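You operate a simulated robot arm through the tools that you are given. There is no shell and no other tool.

You run a simulated robot arm. Do the job below in one go: nothing can be reset, and whatever is moved stays where it is left.

## Task
Raise the deck and sit it on its 70 cm lock.
Fine: use the pendant buttons; lowering dial on 2 before it comes down; lock lever back to lock; pack switch off at the end.

Only the result counts: the job must be done as asked and must still hold three seconds after the hand-in. Knocking over, shifting, dropping, spilling or breaking anything else fails it.

## Robot
A 6-joint arm with a two-finger parallel gripper, fixed in place. Base frame: the origin is at the foot of the arm, x ahead of it, y to its left, z up. Readings come in cm, rad, newtons and seconds.
With the tool pointing down near the work surface it reaches from about 10 to 60 cm from the base axis. Its first joint turns from -2.897 to 2.897 rad. Payload 1.57 kg.
The TCP is the grasp point between the finger pads, 3 cm short of the fingertips. In the tool frame z runs along the fingers and y along their closing line. Largest opening 11 cm; finger width 2.4, thickness 1.2; the body of the gripper, 4.8 by 11.2 cm, starts 7.8 cm behind the TCP.
Orientation is told as [roll, pitch, yaw] about the base's x, y, z axes, in that order, counted from this pose: with the fingers straight down and closing along the base's y, the tool's x points along the base's -x, its y along +y and its z along -z.

## Interface
- The arm moves only by the tool nudge_tool. Its argument "increments" is a list of rows, each an object (a shift or turn left out is 0, a gripper value left out holds the last) with "offset": the shift along the tool's x, y, z in cm, a list of three; "delta_rot": the turn, a rotation vector about the tool's x, y, z in rad, a list of three; "claw": the finger opening in cm, from 0 to 11. In form: [{"offset": [dx, dy, dz], "delta_rot": [ax, ay, az], "claw": claw}, ...]. A call has 1 to 20 rows; each row is the pose to reach, as a shift and turn from the pose commanded when the call began, along the tool's axes at that moment. Each row takes 0.2 s and may step no farther than 5 cm and 0.15 rad from the row before; otherwise, or with a gripper value out of range, the whole call is refused. A pose out of reach is approached as far as the arm can. The call stops where the force on the tool passes 90 N (or 10 N more than at its start, if that is more) or the arm is blocked; 0.2 s more then pass. Each finger travels about 10.8 cm/s and halts on what it meets, pressing with about 31 N; the grip force reading is that of the motor and also rises with nothing between the fingers. The clock runs only during rows and for 0.2 s after the last one: add rows that repeat a pose to give the fingers time. The reply holds the time, the measured pose of the TCP, the force on the tool along the base axes, the opening and the grip force, in the units named above and with some noise, with the torque about the TCP (base axes, N m) and any sound that the robot's microphone picked up.
- Cameras (640 x 400 px; columns grow to the right, rows downward): "scene" is fixed at [21.92, 50.31, 142.64]; the picture's right is [-0.92, -0.39, 0.00], its down [-0.27, 0.62, -0.74] and it looks along [0.29, -0.68, -0.68] (base axes); focal length 308 px, centre (320, 200). "wrist" rides on the gripper at [7, 1.6, -14.1] in the tool frame; the picture's right is [-0.23, 0.97, 0.00], its down [-0.86, -0.20, -0.48] and it looks along [-0.47, -0.11, 0.88] (tool axes); focal length 222 px, centre (320, 200). There is no depth. A picture from a camera that has moved, and an enlarged one, comes with that camera's place and axes in the base frame and with its lens.
- capture(camera): a new picture of that camera. The clock stands still meanwhile.
- slide_trunk(by): slides the trunk up (or, below 0, down) by that many cm; the arm rides with it, the base frame stays. It gives what a move gives, with no picture.
- zoom(camera, box): a new picture of the part [left, top, right, bottom] of that camera's present view, enlarged. The clock stands still meanwhile.
- close_job(): hands the job in; it is judged then, once.

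Nothing tells you positions but the pictures and the camera data. Unless the task says otherwise, let go and move clear before handing in.

The tools are called as name(argument=value, ...) on one line, values as JSON. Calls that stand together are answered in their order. nudge_tool: Moves the arm, as the interface text tells. Its arguments: {"type":"object","properties":{"increments":{"type":"array","items":{"type":"object","properties":{"offset":{"type":"array","items":{"type":"number"}},"delta_rot":{"type":"array","items":{"type":"number"}},"claw":{"type":"number"}}}}},"required":["increments"]} The other tools are called the same way: slide_trunk (by) slides the trunk up or down; capture (camera) takes a picture; zoom (camera, box) takes an enlarged picture of a part of a camera's view; close_job () hands the job in.

At the start:

```text
time: 0.0
eef_pos: [35.5, -29.07, 104.13]
ee_rot: [-0.001, 0.002, -0.002]
wrist_force: [-0.3, 0.4, 0.0]
ft_torque: [-0.01, 0.0, 0.0]
width: 11.02
gripper_force: 0.1
trunk travel left (down, up): [-17.5, 41.5]
```

scene: 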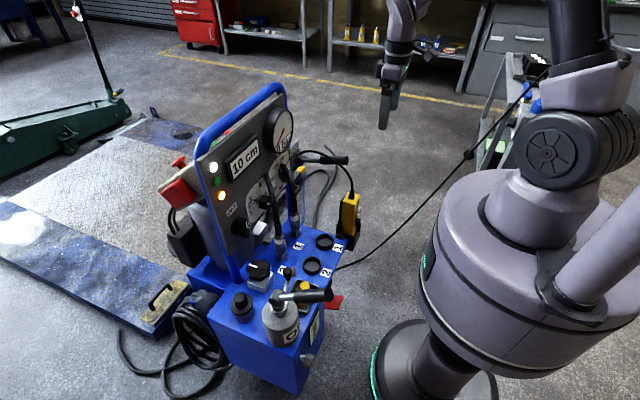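
wrist: 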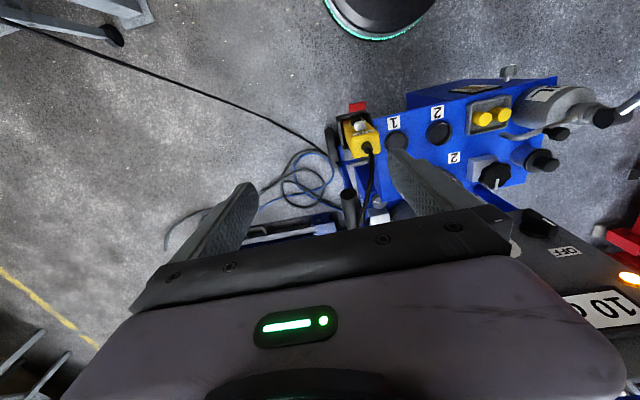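

I see a blue hydraulic power pack with a panel (10 cm display, gauge, lights), a yellow pendant hanging at its side, dials, levers and valves. I'll look closer before moving.

zoom(camera="scene", box=[150, 80, 310, 180])

zoom(camera="scene", box=[200, 180, 360, 280])

zoom(camera="scene", box=[200, 250, 360, 350])

zoom(camera="wrist", box=[320, 60, 640, 260])

zoom(camera="scene", box=[0, 60, 320, 260])

```text
4.00 times, centred on (230, 130) of scene
camera zoom: at [21.92, 50.31, 142.64], right [-0.92, -0.39, 0.0], down [-0.27, 0.62, -0.74], along [0.29, -0.68, -0.68], focal length 1231 px, centre (680, 480)
```

zoom: 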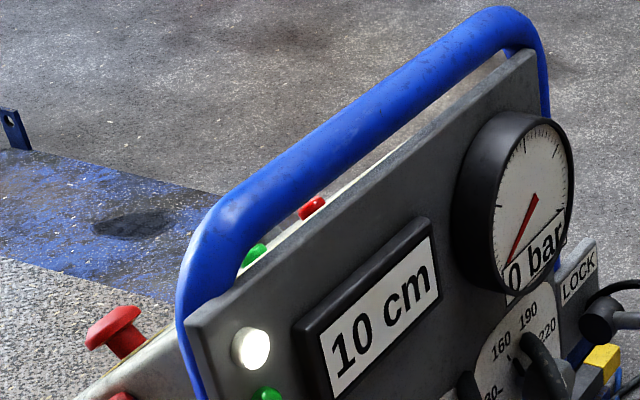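

```text
4.00 times, centred on (280, 230) of scene
camera zoom: at [21.92, 50.31, 142.64], right [-0.92, -0.39, 0.0], down [-0.27, 0.62, -0.74], along [0.29, -0.68, -0.68], focal length 1231 px, centre (480, 80)
```

zoom: 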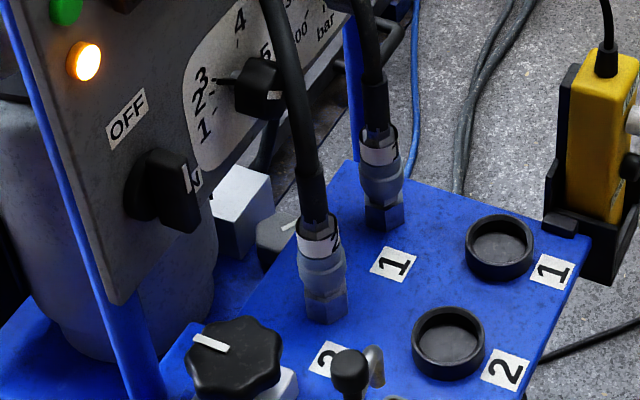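

```text
4.00 times, centred on (280, 300) of scene
camera zoom: at [21.92, 50.31, 142.64], right [-0.92, -0.39, 0.0], down [-0.27, 0.62, -0.74], along [0.29, -0.68, -0.68], focal length 1231 px, centre (480, -200)
```

zoom: 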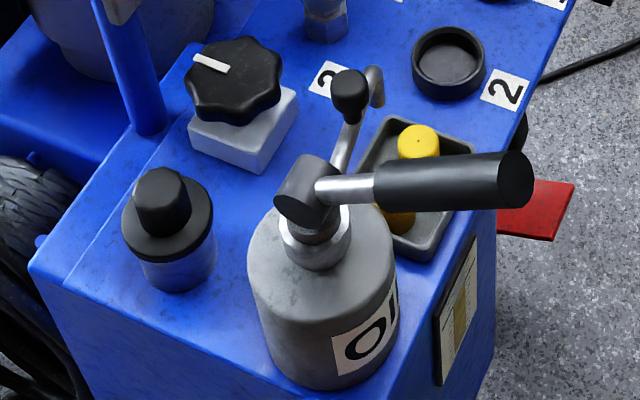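

```text
2.00 times, centred on (480, 160) of wrist
camera zoom: at [28.46, -27.55, 118.35], right [0.23, 0.97, 0.0], down [0.86, -0.2, 0.48], along [0.47, -0.11, -0.88], focal length 444 px, centre (0, 280)
```

zoom: 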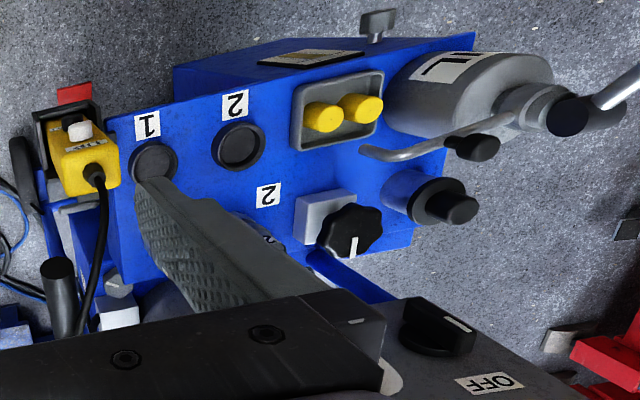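

```text
2.00 times, centred on (160, 160) of scene
camera zoom: at [21.92, 50.31, 142.64], right [-0.92, -0.39, 0.0], down [-0.27, 0.62, -0.74], along [0.29, -0.68, -0.68], focal length 615 px, centre (640, 280)
```

zoom: 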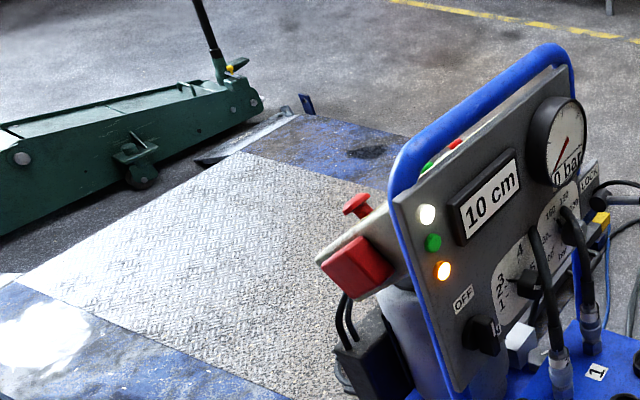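

The power pack faces the arm: panel near x≈64, tank top near z≈60, and the pendant hangs at about [41, -21, 68]. Next I'll tilt the gripper up and back to get wrist views of the panel.

nudge_tool(increments=[{"offset": [1.5, 3.5, 0], "delta_rot": [0, -0.12, 0], "claw": 11}, {"offset": [3, 7, 0], "delta_rot": [0, -0.24, 0]}, {"offset": [4.5, 10.5, 0], "delta_rot": [0, -0.36, 0]}, {"offset": [6, 14, 0], "delta_rot": [0, -0.48, 0]}, {"offset": [7.5, 17.5, 0], "delta_rot": [0, -0.6, 0]}, {"offset": [9, 21, 0], "delta_rot": [0, -0.72, 0]}, {"offset": [10, 24, 0], "delta_rot": [0, -0.8, 0]}])

capture(camera="wrist")

capture(camera="scene")

```text
time: 1.6
eef_pos: [36.62, -17.86, 110.11]
ee_rot: [0.004, -0.781, 0.001]
wrist_force: [-0.1, -0.8, 0.2]
ft_torque: [0.0, 0.01, 0.04]
width: 11.01
gripper_force: 0.0
out of reach, approached as far as the arm can: row 4, 5, 6, 7
trunk travel left (down, up): [-17.5, 41.5]
```

```text
taken
camera wrist: at [21.69, -16.24, 115.36], right [0.16, 0.97, 0.16], down [0.27, -0.2, 0.94], along [0.95, -0.11, -0.3], focal length 222 px, centre (320, 200)
```

wrist: 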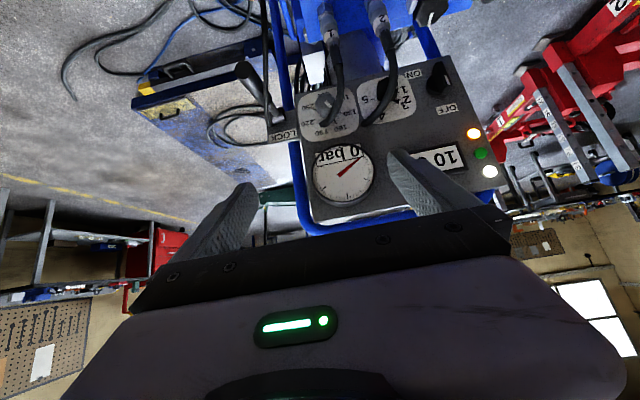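

```text
taken
```

scene: 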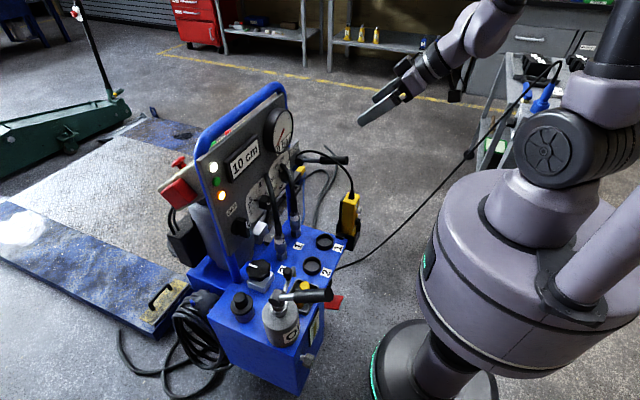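

The panel is visible from the front now (upside down in this view). I'll enlarge it to read the labels and lever.

zoom(camera="wrist", box=[240, 0, 400, 100])

zoom(camera="wrist", box=[340, 50, 500, 150])

zoom(camera="wrist", box=[230, 50, 390, 150])

zoom(camera="wrist", box=[360, 90, 520, 190])

zoom(camera="scene", box=[270, 130, 390, 250])

```text
4.00 times, centred on (320, 50) of wrist
camera zoom: at [21.69, -16.24, 115.36], right [0.16, 0.97, 0.16], down [0.27, -0.2, 0.94], along [0.95, -0.11, -0.3], focal length 888 px, centre (320, 800)
```

zoom: 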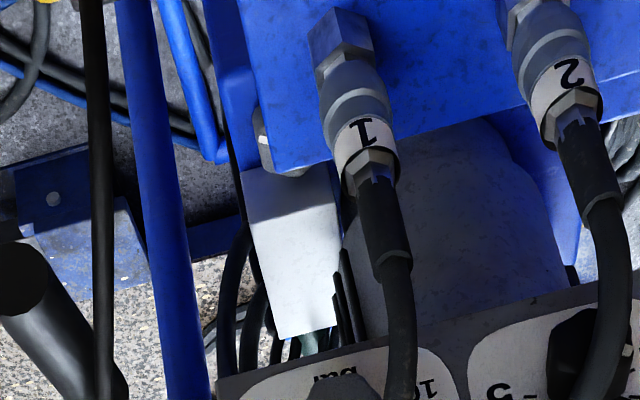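

```text
4.00 times, centred on (420, 100) of wrist
camera zoom: at [21.69, -16.24, 115.36], right [0.16, 0.97, 0.16], down [0.27, -0.2, 0.94], along [0.95, -0.11, -0.3], focal length 888 px, centre (-80, 600)
```

zoom: 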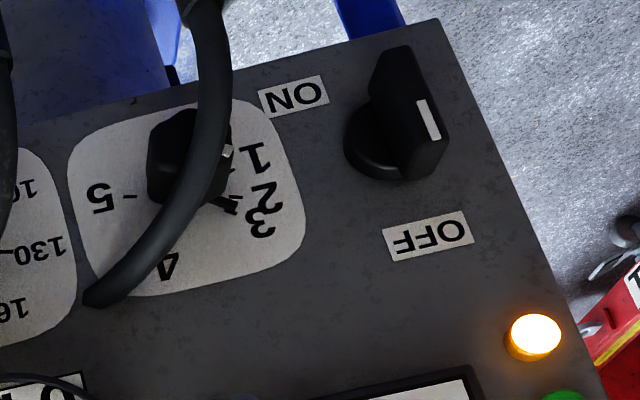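

```text
4.00 times, centred on (310, 100) of wrist
camera zoom: at [21.69, -16.24, 115.36], right [0.16, 0.97, 0.16], down [0.27, -0.2, 0.94], along [0.95, -0.11, -0.3], focal length 888 px, centre (360, 600)
```

zoom: 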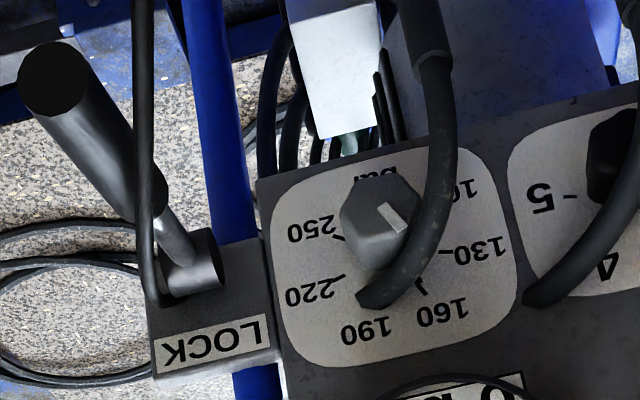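

```text
4.00 times, centred on (440, 140) of wrist
camera zoom: at [21.69, -16.24, 115.36], right [0.16, 0.97, 0.16], down [0.27, -0.2, 0.94], along [0.95, -0.11, -0.3], focal length 888 px, centre (-160, 440)
```

zoom: 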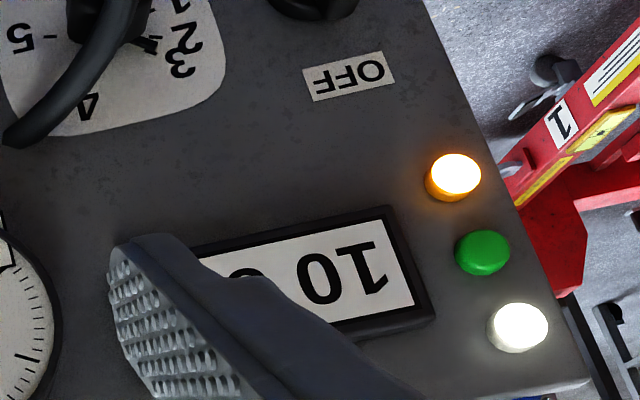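

```text
3.33 times, centred on (330, 190) of scene
camera zoom: at [21.92, 50.31, 142.64], right [-0.92, -0.39, 0.0], down [-0.27, 0.62, -0.74], along [0.29, -0.68, -0.68], focal length 1026 px, centre (287, 233)
```

zoom: 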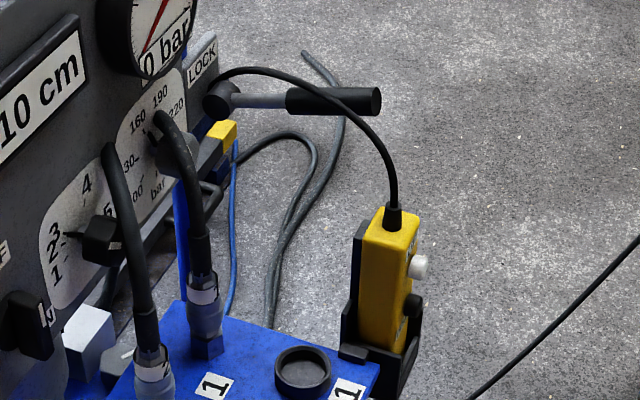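

The lever hub sits at about [62, -27, 82] with its handle tip at [46, -27, 85.5], and I also have the pressure dial, lowering dial (1–5) and ON/OFF knob. I'll come lower to see the pendant and lever from close by.

nudge_tool(increments=[{"offset": [2.8, -0.4, 2.84], "claw": 11}, {"offset": [5.6, -0.8, 5.7]}, {"offset": [8.4, -1.2, 8.5]}, {"offset": [11.2, -1.6, 11.4]}, {"offset": [14, -2, 14.2]}])

capture(camera="wrist")

zoom(camera="wrist", box=[220, 0, 380, 100])

```text
time: 2.8
eef_pos: [40.43, -24.55, 97.5]
ee_rot: [0.046, -0.771, -0.024]
wrist_force: [1.3, -1.5, -0.6]
ft_torque: [0.08, 0.01, 0.08]
width: 10.99
gripper_force: 0.1
out of reach, approached as far as the arm can: row 1, 2, 3, 4, 5
trunk travel left (down, up): [-17.5, 41.5]
```

```text
taken
camera wrist: at [25.6, -23.13, 102.98], right [0.16, 0.97, 0.19], down [0.28, -0.23, 0.93], along [0.95, -0.09, -0.31], focal length 222 px, centre (320, 200)
```

wrist: 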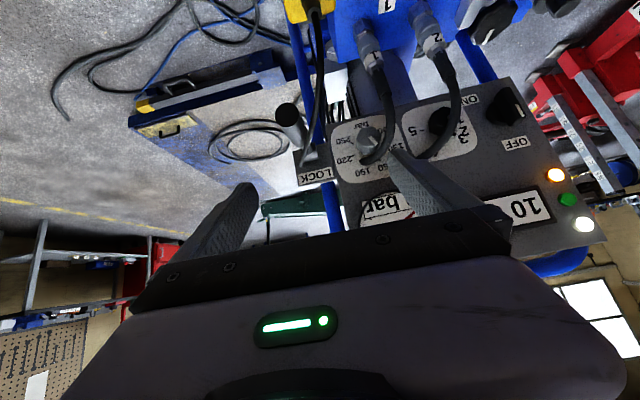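

```text
4.00 times, centred on (300, 50) of wrist
camera zoom: at [25.6, -23.13, 102.98], right [0.16, 0.97, 0.19], down [0.28, -0.23, 0.93], along [0.95, -0.09, -0.31], focal length 888 px, centre (400, 800)
```

zoom: 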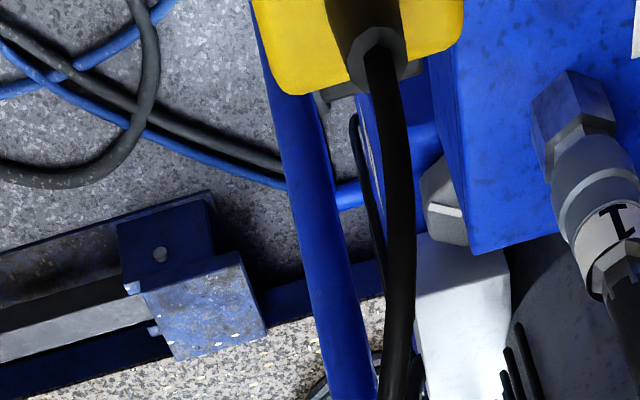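

The arm folds poorly here with the fingers tilted forward, so I'll lower the trunk to bring the camera nearer the pendant height. The fingers stay well in front of the lever handle and pendant.

slide_trunk(by=-10)

capture(camera="wrist")

capture(camera="scene")

zoom(camera="wrist", box=[220, 0, 380, 100])

zoom(camera="wrist", box=[240, 80, 400, 180])

zoom(camera="wrist", box=[380, 60, 540, 160])

```text
time: 4.1
eef_pos: [40.16, -24.02, 87.81]
ee_rot: [0.038, -0.774, -0.018]
wrist_force: [0.3, -0.1, -0.2]
ft_torque: [-0.01, -0.04, 0.01]
width: 11.04
gripper_force: 0.1
trunk travel left (down, up): [-7.5, 51.5]
```

```text
taken
camera wrist: at [25.3, -22.72, 93.23], right [0.15, 0.97, 0.19], down [0.28, -0.22, 0.93], along [0.95, -0.09, -0.3], focal length 222 px, centre (320, 200)
```

wrist: 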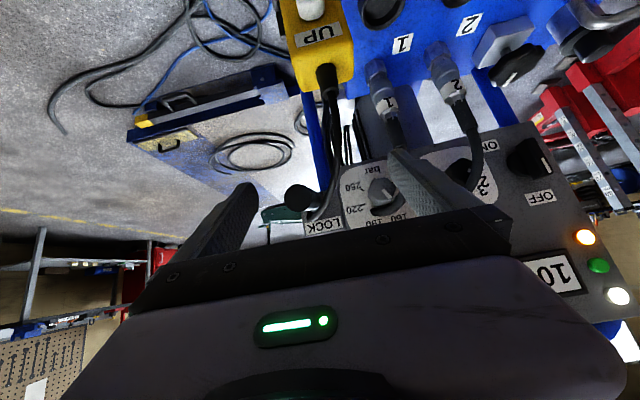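

```text
taken
```

scene: 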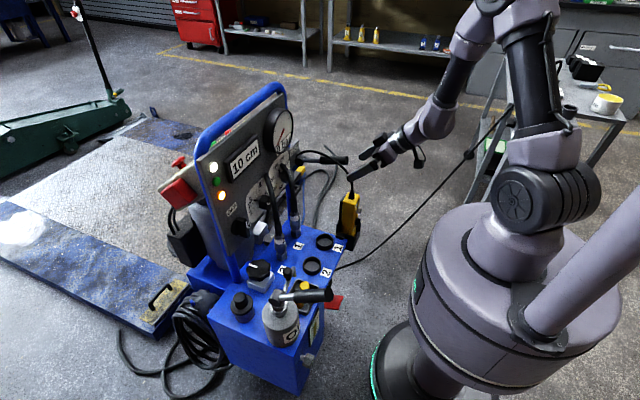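

```text
4.00 times, centred on (300, 50) of wrist
camera zoom: at [25.3, -22.72, 93.23], right [0.15, 0.97, 0.19], down [0.28, -0.22, 0.93], along [0.95, -0.09, -0.3], focal length 888 px, centre (400, 800)
```

zoom: 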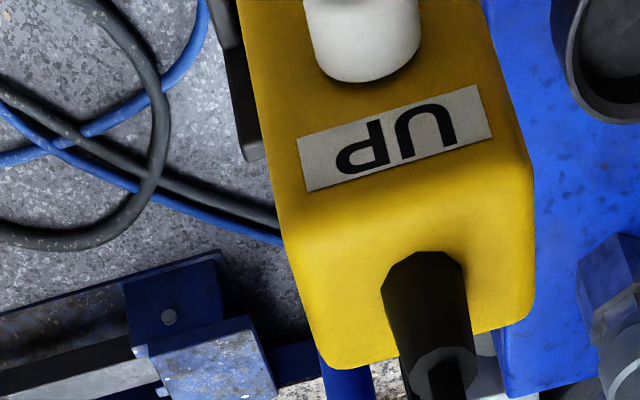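

```text
4.00 times, centred on (320, 130) of wrist
camera zoom: at [25.3, -22.72, 93.23], right [0.15, 0.97, 0.19], down [0.28, -0.22, 0.93], along [0.95, -0.09, -0.3], focal length 888 px, centre (320, 480)
```

zoom: 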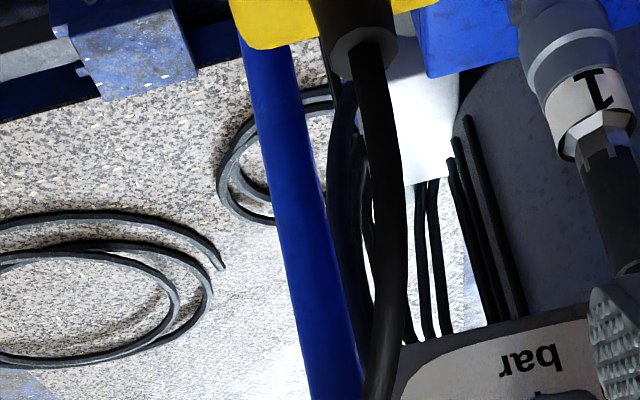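

```text
4.00 times, centred on (460, 110) of wrist
camera zoom: at [25.3, -22.72, 93.23], right [0.15, 0.97, 0.19], down [0.28, -0.22, 0.93], along [0.95, -0.09, -0.3], focal length 888 px, centre (-240, 560)
```

zoom: 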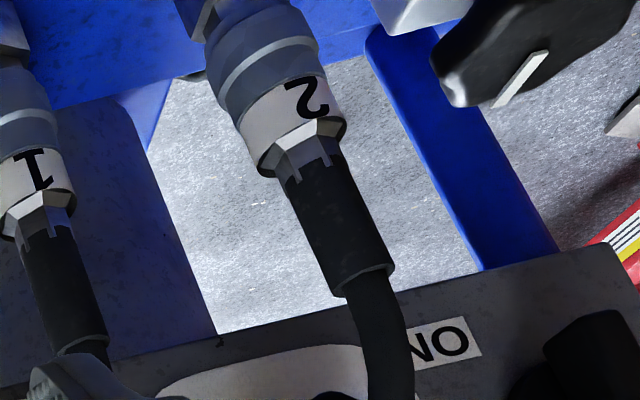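

The pendant's white button is UP, and the lower one must be DOWN. I'll enlarge the panel controls from this angle.

zoom(camera="wrist", box=[480, 120, 600, 220])

zoom(camera="wrist", box=[420, 130, 520, 210])

zoom(camera="wrist", box=[270, 150, 370, 250])

zoom(camera="scene", box=[240, 140, 360, 215])

zoom(camera="scene", box=[215, 170, 295, 250])

```text
4.00 times, centred on (540, 170) of wrist
camera zoom: at [25.3, -22.72, 93.23], right [0.15, 0.97, 0.19], down [0.28, -0.22, 0.93], along [0.95, -0.09, -0.3], focal length 888 px, centre (-560, 320)
```

zoom: 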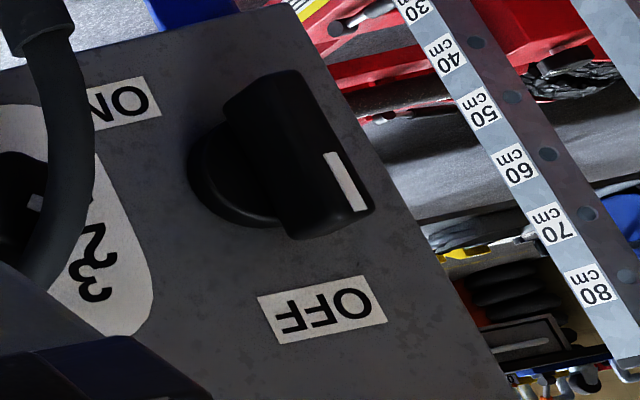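

```text
5.00 times, centred on (470, 170) of wrist
camera zoom: at [25.3, -22.72, 93.23], right [0.15, 0.97, 0.19], down [0.28, -0.22, 0.93], along [0.95, -0.09, -0.3], focal length 1111 px, centre (-430, 350)
```

zoom: 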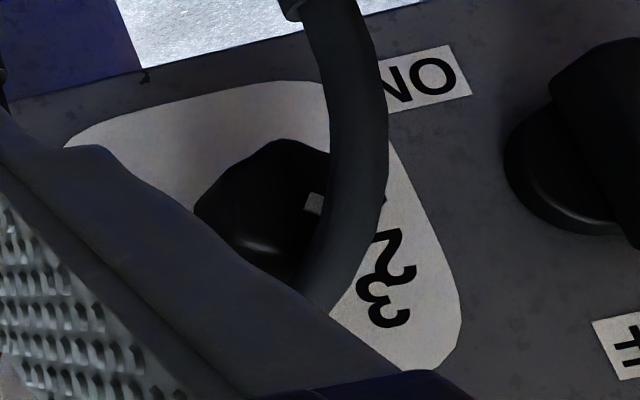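

```text
4.00 times, centred on (320, 200) of wrist
camera zoom: at [25.3, -22.72, 93.23], right [0.15, 0.97, 0.19], down [0.28, -0.22, 0.93], along [0.95, -0.09, -0.3], focal length 888 px, centre (320, 200)
```

zoom: 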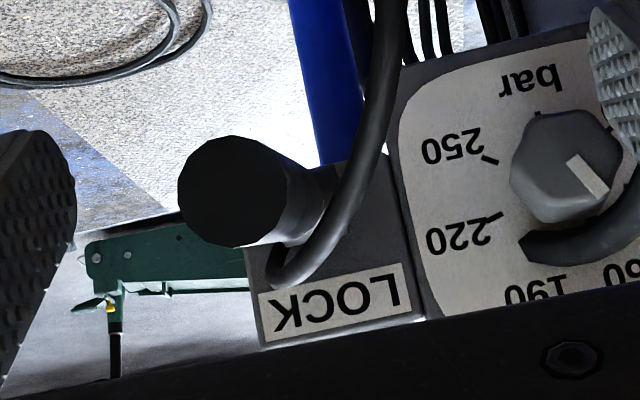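

```text
5.33 times, centred on (300, 178) of scene
camera zoom: at [21.92, 50.31, 142.64], right [-0.92, -0.39, 0.0], down [-0.27, 0.62, -0.74], along [0.29, -0.68, -0.68], focal length 1641 px, centre (427, 320)
```

zoom: 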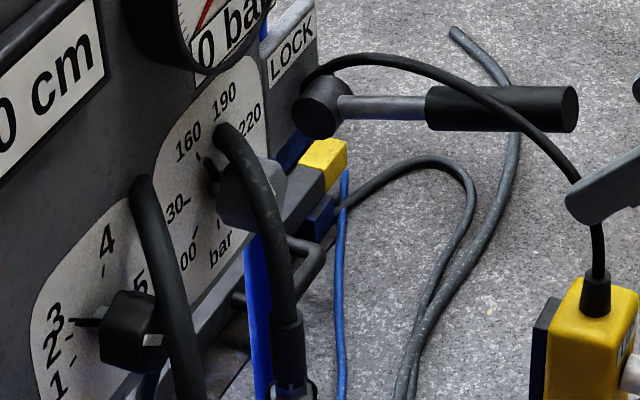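

```text
5.00 times, centred on (255, 210) of scene
camera zoom: at [21.92, 50.31, 142.64], right [-0.92, -0.39, 0.0], down [-0.27, 0.62, -0.74], along [0.29, -0.68, -0.68], focal length 1538 px, centre (645, 150)
```

zoom: 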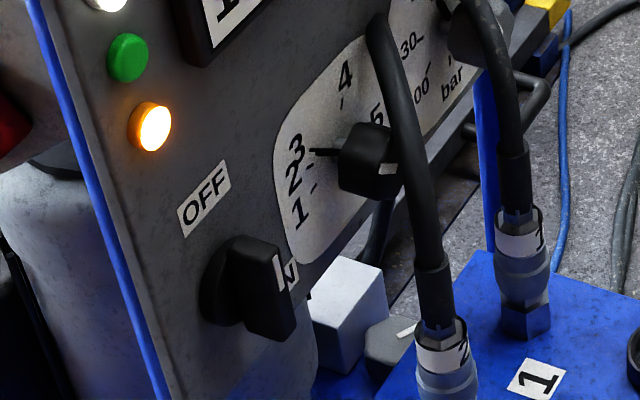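

The switch stripe points up to OFF, and the lowering dial is partly hidden by a hose. I'll move in front of the switch and dial for a more frontal view.

nudge_tool(increments=[{"offset": [-1.8, 4, -0.4], "claw": 11}, {"offset": [-3.6, 8, -0.8]}, {"offset": [-5.4, 12, -1.2]}, {"offset": [-7.2, 16, -1.6]}, {"offset": [-9, 20, -2]}, {"offset": [-10.6, 24, -2.2]}])

capture(camera="wrist")

zoom(camera="wrist", box=[260, 40, 420, 140])

```text
time: 5.5
eef_pos: [45.84, -1.25, 97.19]
ee_rot: [0.05, -0.769, -0.021]
wrist_force: [-0.1, -0.8, 0.2]
ft_torque: [0.01, 0.01, 0.03]
width: 10.98
gripper_force: 0.1
out of reach, approached as far as the arm can: row 6
trunk travel left (down, up): [-7.5, 51.5]
```

```text
taken
camera wrist: at [30.94, -0.04, 102.7], right [0.15, 0.97, 0.19], down [0.28, -0.23, 0.93], along [0.95, -0.09, -0.31], focal length 222 px, centre (320, 200)
```

wrist: 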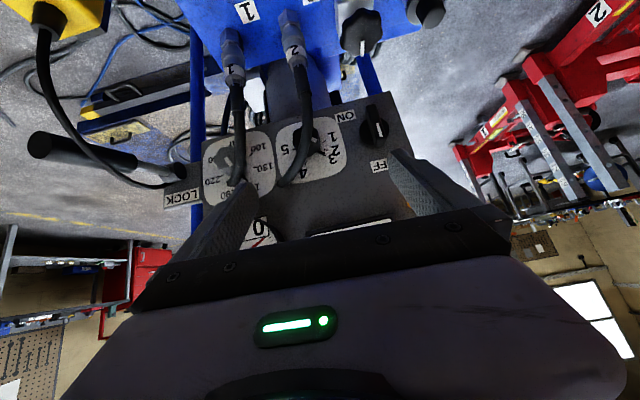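

```text
4.00 times, centred on (340, 90) of wrist
camera zoom: at [30.94, -0.04, 102.7], right [0.15, 0.97, 0.19], down [0.28, -0.23, 0.93], along [0.95, -0.09, -0.31], focal length 888 px, centre (240, 640)
```

zoom: 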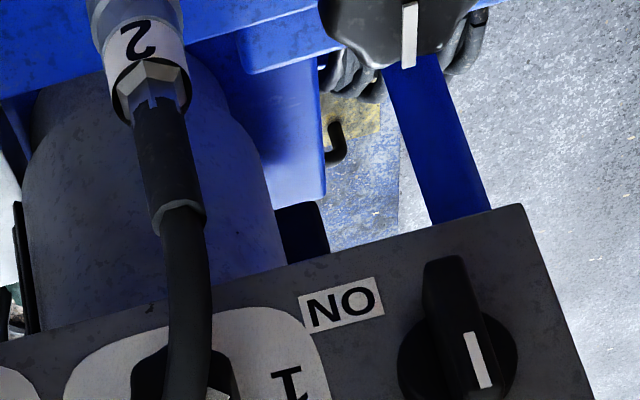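

zoom(camera="wrist", box=[320, 90, 420, 180])

zoom(camera="wrist", box=[270, 110, 360, 200])

zoom(camera="wrist", box=[140, 130, 300, 230])

zoom(camera="wrist", box=[20, 110, 180, 210])

```text
4.44 times, centred on (370, 135) of wrist
camera zoom: at [30.94, -0.04, 102.7], right [0.15, 0.97, 0.19], down [0.28, -0.23, 0.93], along [0.95, -0.09, -0.31], focal length 987 px, centre (98, 489)
```

zoom: 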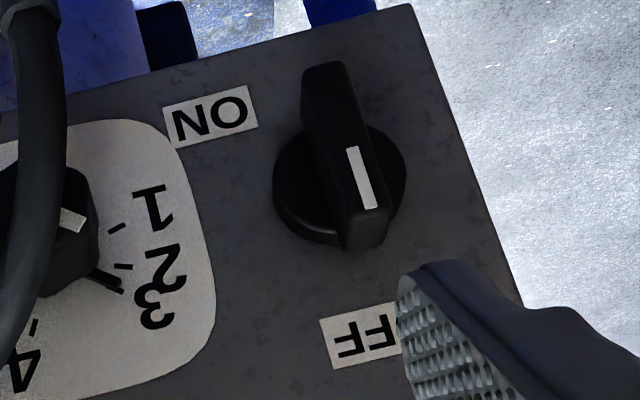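

```text
4.44 times, centred on (315, 155) of wrist
camera zoom: at [30.94, -0.04, 102.7], right [0.15, 0.97, 0.19], down [0.28, -0.23, 0.93], along [0.95, -0.09, -0.31], focal length 987 px, centre (342, 400)
```

zoom: 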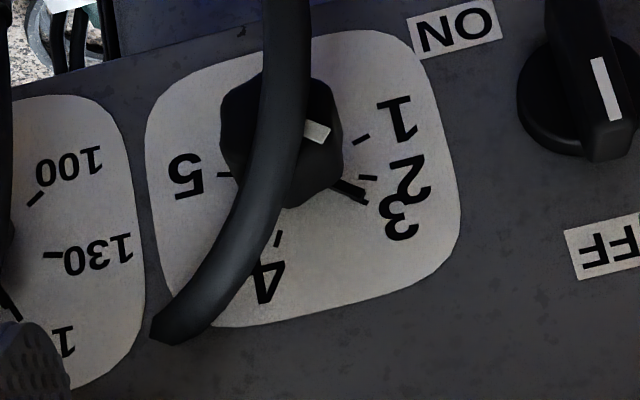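

```text
4.00 times, centred on (220, 180) of wrist
camera zoom: at [30.94, -0.04, 102.7], right [0.15, 0.97, 0.19], down [0.28, -0.23, 0.93], along [0.95, -0.09, -0.31], focal length 888 px, centre (720, 280)
```

zoom: 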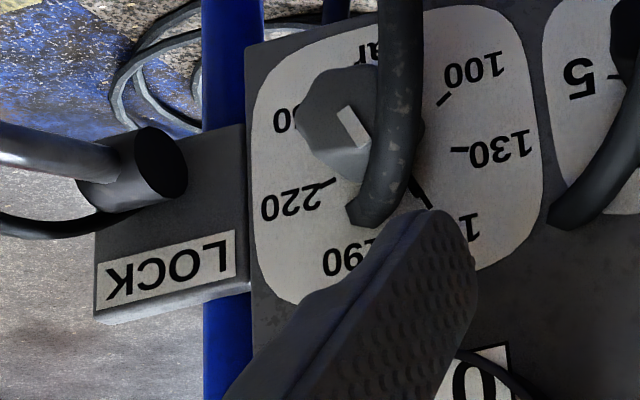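

```text
4.00 times, centred on (100, 160) of wrist
camera zoom: at [30.94, -0.04, 102.7], right [0.15, 0.97, 0.19], down [0.28, -0.23, 0.93], along [0.95, -0.09, -0.31], focal length 888 px, centre (1200, 360)
```

zoom: 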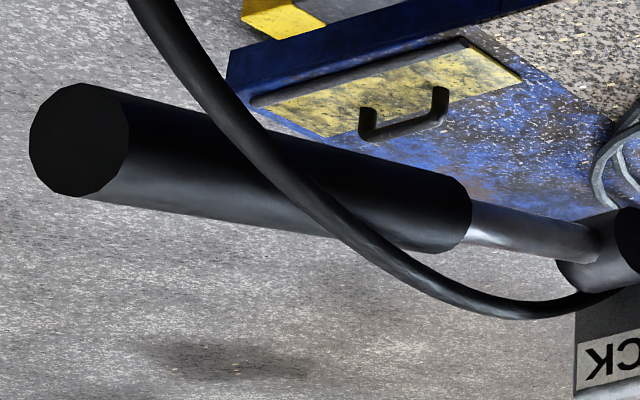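

The switch is at about [60, 8, 83] with OFF at the top and ON at lower right. The lowering dial is centred near [64, -3, 82.7], its needle sits by 3, and a hose crosses in front of it. I'll close the fingers and move to a ready point at the left of the switch bar, to push it round to ON.

nudge_tool(increments=[{"offset": [0.1, 3, 3], "delta_rot": [0.005, -0.06, -0.012], "claw": 0}, {"offset": [0.2, 6, 6], "delta_rot": [0.01, -0.12, -0.025]}, {"offset": [0.3, 9, 9], "delta_rot": [0.015, -0.18, -0.037]}, {"offset": [0.5, 12.2, 11], "delta_rot": [0.021, -0.25, -0.05]}, {"offset": [0.5, 12.2, 11], "delta_rot": [0.021, -0.25, -0.05]}])

capture(camera="wrist")

capture(camera="scene")

```text
time: 6.7
eef_pos: [58.78, 6.04, 98.22]
ee_rot: [0.175, -0.91, -0.06]
wrist_force: [0.8, 0.2, 0.3]
ft_torque: [0.02, 0.01, 0.0]
width: 0.0
gripper_force: 21.2
out of reach, approached as far as the arm can: row 1, 2, 3, 4, 5
trunk travel left (down, up): [-7.5, 51.5]
```

```text
taken
camera wrist: at [43.26, 6.11, 101.46], right [0.06, 0.96, 0.28], down [0.16, -0.29, 0.94], along [0.98, -0.01, -0.17], focal length 222 px, centre (320, 200)
```

wrist: 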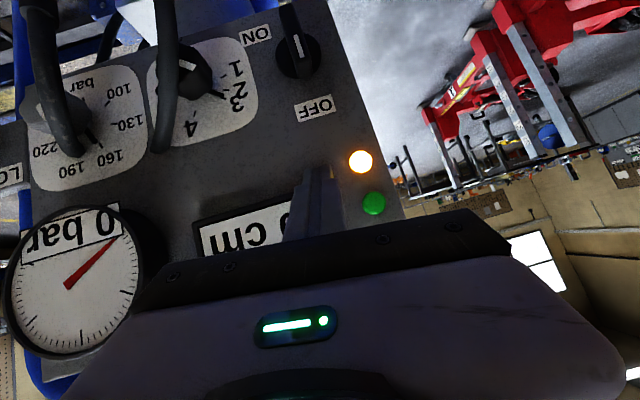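

```text
taken
```

scene: 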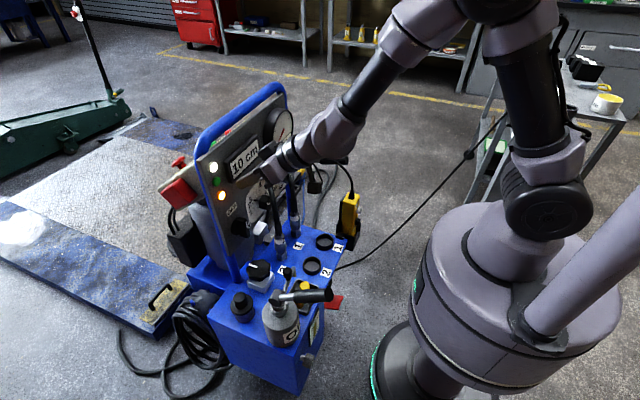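

The arm ended nearer the panel than asked, with no contact. It gives a good frontal view, so I'll enlarge that before lowering the trunk.

zoom(camera="wrist", box=[140, 10, 300, 150])

zoom(camera="wrist", box=[0, 50, 160, 200])

zoom(camera="wrist", box=[230, 0, 390, 130])

```text
2.86 times, centred on (220, 80) of wrist
camera zoom: at [43.26, 6.11, 101.46], right [0.06, 0.96, 0.28], down [0.16, -0.29, 0.94], along [0.98, -0.01, -0.17], focal length 635 px, centre (606, 543)
```

zoom: 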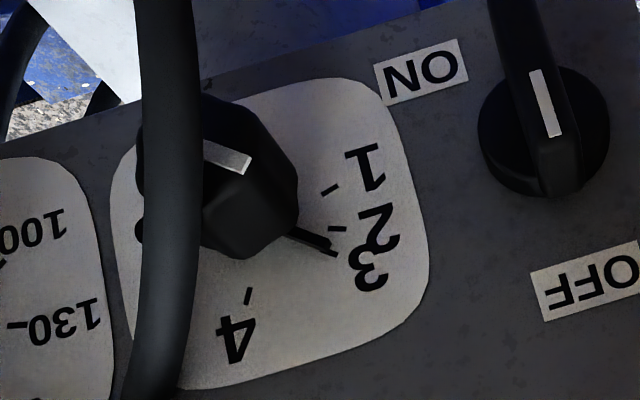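

```text
2.67 times, centred on (80, 125) of wrist
camera zoom: at [43.26, 6.11, 101.46], right [0.06, 0.96, 0.28], down [0.16, -0.29, 0.94], along [0.98, -0.01, -0.17], focal length 592 px, centre (960, 400)
```

zoom: 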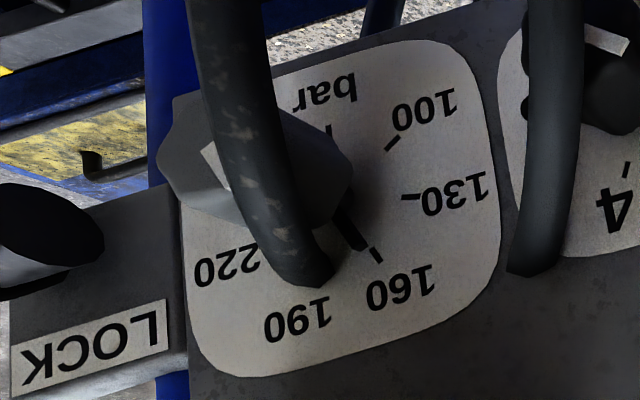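

```text
3.08 times, centred on (310, 65) of wrist
camera zoom: at [43.26, 6.11, 101.46], right [0.06, 0.96, 0.28], down [0.16, -0.29, 0.94], along [0.98, -0.01, -0.17], focal length 684 px, centre (351, 615)
```

zoom: 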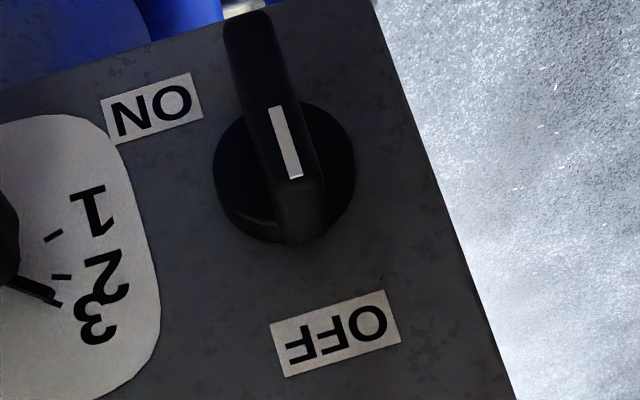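

The dial needle is exactly at 3, with 2 about 20° counter-clockwise from it, and the switch bar is on OFF. I'll lower the trunk fully so the arm can come at the panel from a flatter angle.

slide_trunk(by=-7.5)

```text
time: 7.8
eef_pos: [58.73, 6.09, 90.74]
ee_rot: [0.172, -0.909, -0.059]
wrist_force: [1.0, 0.6, 0.7]
ft_torque: [0.0, 0.01, 0.03]
width: 0.02
gripper_force: 21.7
trunk travel left (down, up): [0.0, 59.0]
```

Now I'll straighten the tool's roll and move to a ready point left of the switch, at about [55, 11, 88].

nudge_tool(increments=[{"offset": [1.0, 1.2, -2.0], "delta_rot": [0.04, 0.02, -0.013]}, {"offset": [2.5, 3.0, -1.6], "delta_rot": [0.08, 0.04, -0.026]}, {"offset": [4.6, 4.87, -0.65], "delta_rot": [0.127, 0.06, -0.04]}, {"offset": [4.6, 4.87, -0.65], "delta_rot": [0.127, 0.06, -0.04]}])

capture(camera="wrist")

```text
time: 8.8
eef_pos: [56.73, 3.61, 89.19]
ee_rot: [0.091, -0.826, -0.006]
wrist_force: [0.4, -0.7, 0.0]
ft_torque: [-0.02, -0.01, 0.0]
width: 0.0
gripper_force: 21.2
out of reach, approached as far as the arm can: row 1, 2, 3
trunk travel left (down, up): [0.0, 59.0]
```

```text
taken
camera wrist: at [41.4, 4.04, 93.79], right [0.09, 0.97, 0.23], down [0.24, -0.24, 0.94], along [0.97, -0.03, -0.26], focal length 222 px, centre (320, 200)
```

wrist: 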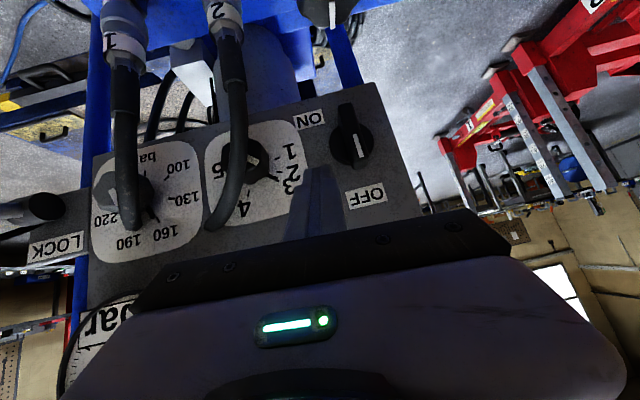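

The arm is against a joint limit, so the commanded pose and the real one may differ. I'll send a zero move to see where it settles.

nudge_tool(increments=[{"offset": [0, 0, 0]}, {"offset": [0, 0, 0]}])

capture(camera="scene")

```text
time: 9.4
eef_pos: [56.58, 3.6, 89.17]
ee_rot: [0.091, -0.826, -0.006]
wrist_force: [0.4, 0.5, -0.3]
ft_torque: [-0.01, -0.05, 0.0]
width: 0.01
gripper_force: 21.3
trunk travel left (down, up): [0.0, 59.0]
```

```text
taken
```

scene: 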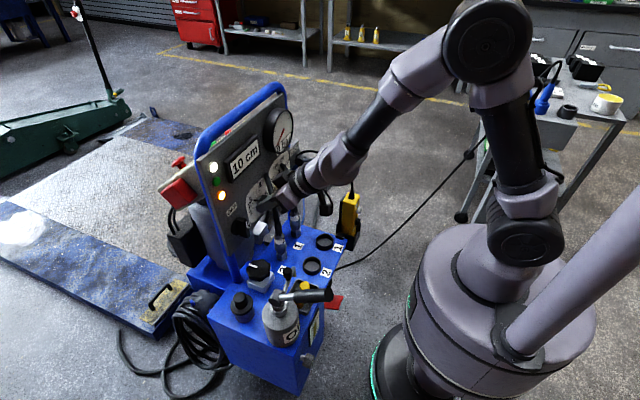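

nudge_tool(increments=[{"offset": [1.5, 0, -1.5]}, {"offset": [1.5, 2.5, -1.5]}, {"offset": [1.5, 5, -1.5]}, {"offset": [1.5, 5, -1.5]}])

```text
time: 10.4
eef_pos: [55.02, 5.43, 88.61]
ee_rot: [0.117, -0.821, -0.007]
wrist_force: [-0.1, -0.3, -0.2]
ft_torque: [0.03, -0.02, -0.02]
width: 0.0
gripper_force: 21.6
out of reach, approached as far as the arm can: row 1, 2, 3, 4
trunk travel left (down, up): [0.0, 59.0]
```

The wrist limit forces a roll as I go left, so I'll reduce the tilt to about 0.5 rad and correct the roll while backing off slightly.

nudge_tool(increments=[{"offset": [0, 0, -1], "delta_rot": [0.02, 0.1, -0.02]}, {"offset": [0, 0, -2], "delta_rot": [0.05, 0.2, -0.05]}, {"offset": [0, 0, -3], "delta_rot": [0.07, 0.3, -0.07]}, {"offset": [0, 0, -3], "delta_rot": [0.07, 0.3, -0.07]}])

```text
time: 11.4
eef_pos: [52.26, 6.15, 89.66]
ee_rot: [-0.038, -0.532, 0.102]
wrist_force: [-0.1, 0.2, 0.0]
ft_torque: [0.0, -0.03, -0.01]
width: 0.01
gripper_force: 21.5
out of reach, approached as far as the arm can: row 3, 4
trunk travel left (down, up): [0.0, 59.0]
```

The limit seems to be that the wrist cannot bend outward past the forearm line, so a tilt of about 0.5 rad should be fine. I'll square up the orientation and move left to y≈11.

nudge_tool(increments=[{"offset": [0, 2, 0.2], "delta_rot": [0.005, 0.015, 0.045]}, {"offset": [0, 4.8, 0.7], "delta_rot": [0.011, 0.03, 0.09]}, {"offset": [0, 4.8, 0.7], "delta_rot": [0.011, 0.03, 0.09]}])

```text
time: 12.2
eef_pos: [52.64, 10.02, 90.02]
ee_rot: [0.016, -0.496, -0.002]
wrist_force: [-0.1, 0.7, 0.6]
ft_torque: [-0.04, 0.01, 0.0]
width: 0.03
gripper_force: 21.1
out of reach, approached as far as the arm can: row 1
trunk travel left (down, up): [0.0, 59.0]
```

The tool is square now with about 0.5 rad of tilt. I'll insert the closed fingertips just left of the switch bar, stopping short of the panel.

nudge_tool(increments=[{"offset": [-0.2, 1.3, 3.5]}, {"offset": [-2.07, 1.3, 5.33]}, {"offset": [-3.5, 1.3, 6.2]}, {"offset": [-3.5, 1.3, 6.2]}])

capture(camera="wrist")

zoom(camera="scene", box=[190, 140, 290, 260])

```text
time: 13.2
eef_pos: [58.68, 11.45, 86.31]
ee_rot: [0.017, -0.497, -0.001]
wrist_force: [0.0, -0.2, 0.6]
ft_torque: [0.01, -0.03, 0.03]
width: 0.0
gripper_force: 21.0
trunk travel left (down, up): [0.0, 59.0]
```

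```text
taken
camera wrist: at [45.82, 12.87, 95.43], right [0.19, 0.97, 0.12], down [0.52, -0.21, 0.83], along [0.83, -0.1, -0.55], focal length 222 px, centre (320, 200)
```

wrist: 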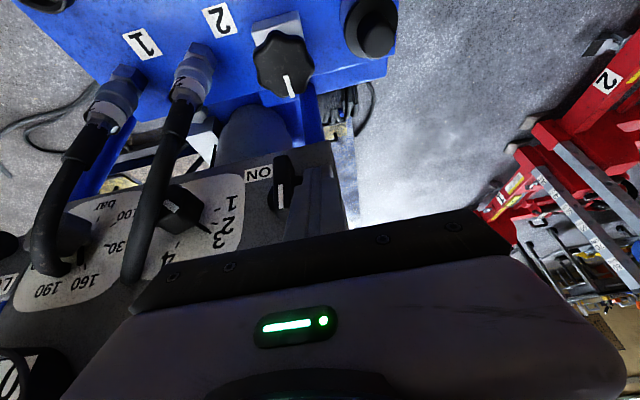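

```text
3.33 times, centred on (240, 200) of scene
camera zoom: at [21.92, 50.31, 142.64], right [-0.92, -0.39, 0.0], down [-0.27, 0.62, -0.74], along [0.29, -0.68, -0.68], focal length 1026 px, centre (587, 200)
```

zoom: 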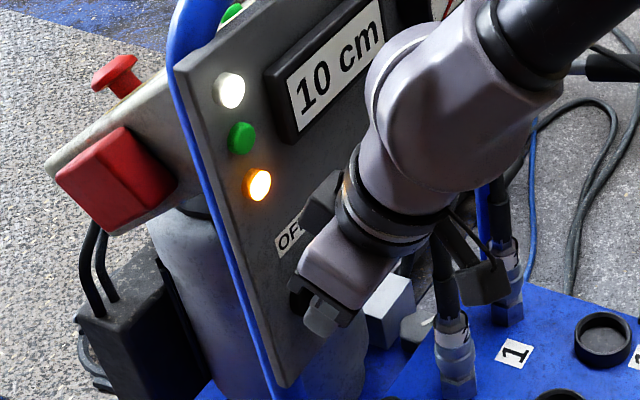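

zoom(camera="wrist", box=[220, 130, 380, 250])

```text
3.33 times, centred on (300, 190) of wrist
camera zoom: at [45.82, 12.87, 95.43], right [0.19, 0.97, 0.12], down [0.52, -0.21, 0.83], along [0.83, -0.1, -0.55], focal length 740 px, centre (387, 233)
```

zoom: 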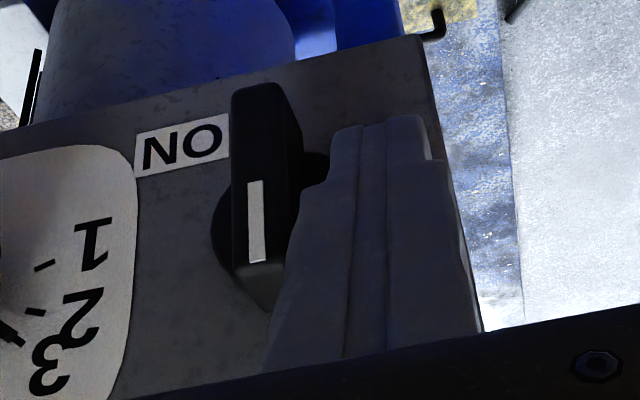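

The fingertips sit beside the bar on its left with about 1 cm of overlap. I'll push it round clockwise along an arc, first part now.

nudge_tool(increments=[{"offset": [-0.48, 0, 0.374]}, {"offset": [-0.48, -0.95, 0.374]}, {"offset": [-0.766, -1.4, -0.154]}, {"offset": [-0.98, -2.0, -0.55]}, {"offset": [-1.12, -2.7, -0.805]}, {"offset": [-1.167, -3.45, -0.893]}, {"offset": [-1.12, -4.2, -0.805]}, {"offset": [-1.12, -4.2, -0.805]}])

zoom(camera="wrist", box=[220, 130, 380, 250])

zoom(camera="scene", box=[190, 140, 290, 260])

```text
time: 15.1
eef_pos: [60.04, 7.54, 87.43]
ee_rot: [-0.013, -0.579, -0.009]
wrist_force: [0.3, -0.5, -0.1]
ft_torque: [-0.02, 0.03, 0.01]
width: 0.0
gripper_force: 21.3
out of reach, approached as far as the arm can: row 3, 4, 5, 6, 7, 8
trunk travel left (down, up): [0.0, 59.0]
```

```text
3.33 times, centred on (300, 190) of wrist
camera zoom: at [46.45, 9.37, 95.48], right [0.21, 0.97, 0.11], down [0.45, -0.2, 0.87], along [0.87, -0.13, -0.48], focal length 740 px, centre (387, 233)
```

zoom: 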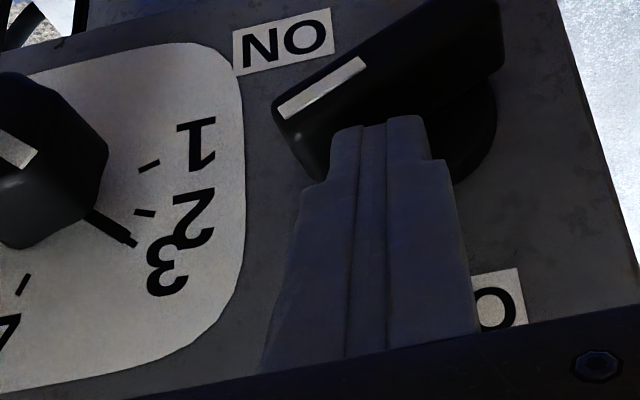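

```text
3.33 times, centred on (240, 200) of scene
camera zoom: at [21.92, 50.31, 142.64], right [-0.92, -0.39, 0.0], down [-0.27, 0.62, -0.74], along [0.29, -0.68, -0.68], focal length 1026 px, centre (587, 200)
```

zoom: 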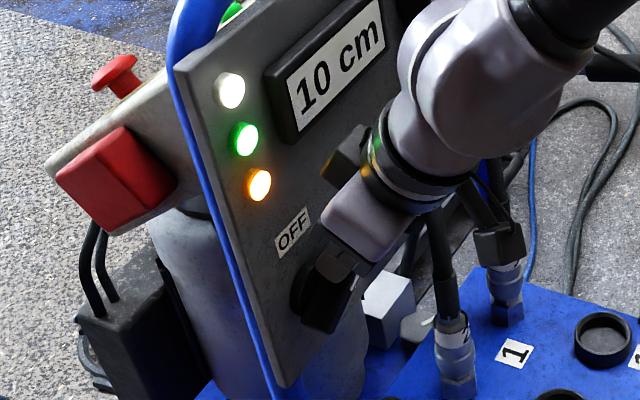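

The switch snapped to ON and the green lamp lit. I'll retract the fingers up and back, then look at the dial and the hose in front of it.

nudge_tool(increments=[{"offset": [0, 0, -3]}, {"offset": [0, 0, -6.5]}, {"offset": [0, -2.5, -9], "claw": 6}, {"offset": [0, -5, -9], "claw": 6}, {"offset": [0, -5, -9], "claw": 6}])

capture(camera="wrist")

zoom(camera="scene", box=[190, 140, 310, 260])

```text
time: 16.2
eef_pos: [53.17, 4.46, 91.87]
ee_rot: [-0.032, -0.53, 0.001]
wrist_force: [-0.1, 0.4, 0.4]
ft_torque: [0.0, 0.01, -0.02]
width: 6.0
gripper_force: 0.0
out of reach, approached as far as the arm can: row 1, 2, 3, 4, 5
trunk travel left (down, up): [0.0, 59.0]
```

```text
taken
camera wrist: at [40.05, 6.54, 100.55], right [0.21, 0.97, 0.09], down [0.49, -0.18, 0.85], along [0.84, -0.14, -0.52], focal length 222 px, centre (320, 200)
```

wrist: 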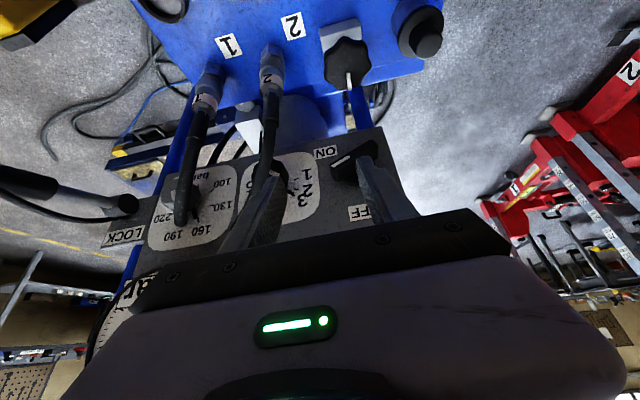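

```text
3.33 times, centred on (250, 200) of scene
camera zoom: at [21.92, 50.31, 142.64], right [-0.92, -0.39, 0.0], down [-0.27, 0.62, -0.74], along [0.29, -0.68, -0.68], focal length 1026 px, centre (553, 200)
```

zoom: 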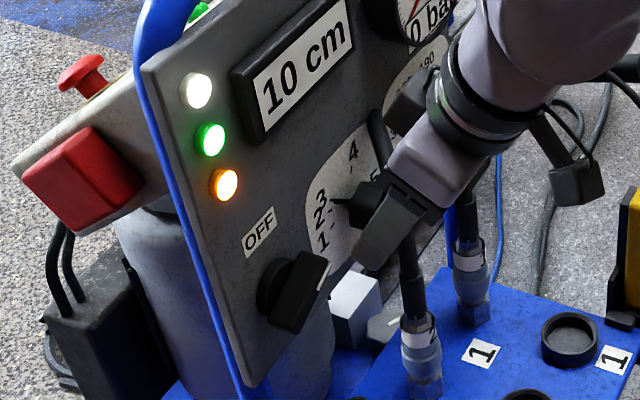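

The switch is ON, stripe toward the right, with all three lamps lit. Next I'll enlarge the dial and hose from here.

zoom(camera="wrist", box=[200, 80, 340, 240])

zoom(camera="scene", box=[240, 160, 300, 240])

```text
2.50 times, centred on (270, 160) of wrist
camera zoom: at [40.05, 6.54, 100.55], right [0.21, 0.97, 0.09], down [0.49, -0.18, 0.85], along [0.84, -0.14, -0.52], focal length 555 px, centre (445, 300)
```

zoom: 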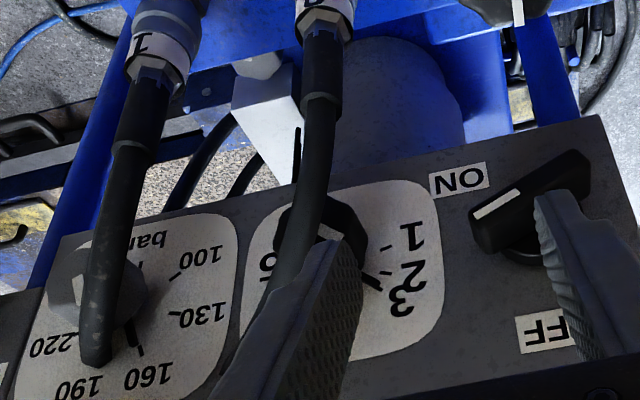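

```text
5.00 times, centred on (270, 200) of scene
camera zoom: at [21.92, 50.31, 142.64], right [-0.92, -0.39, 0.0], down [-0.27, 0.62, -0.74], along [0.29, -0.68, -0.68], focal length 1538 px, centre (570, 200)
```

zoom: 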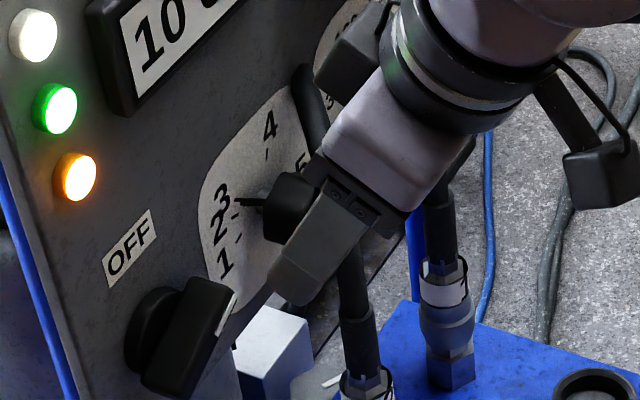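

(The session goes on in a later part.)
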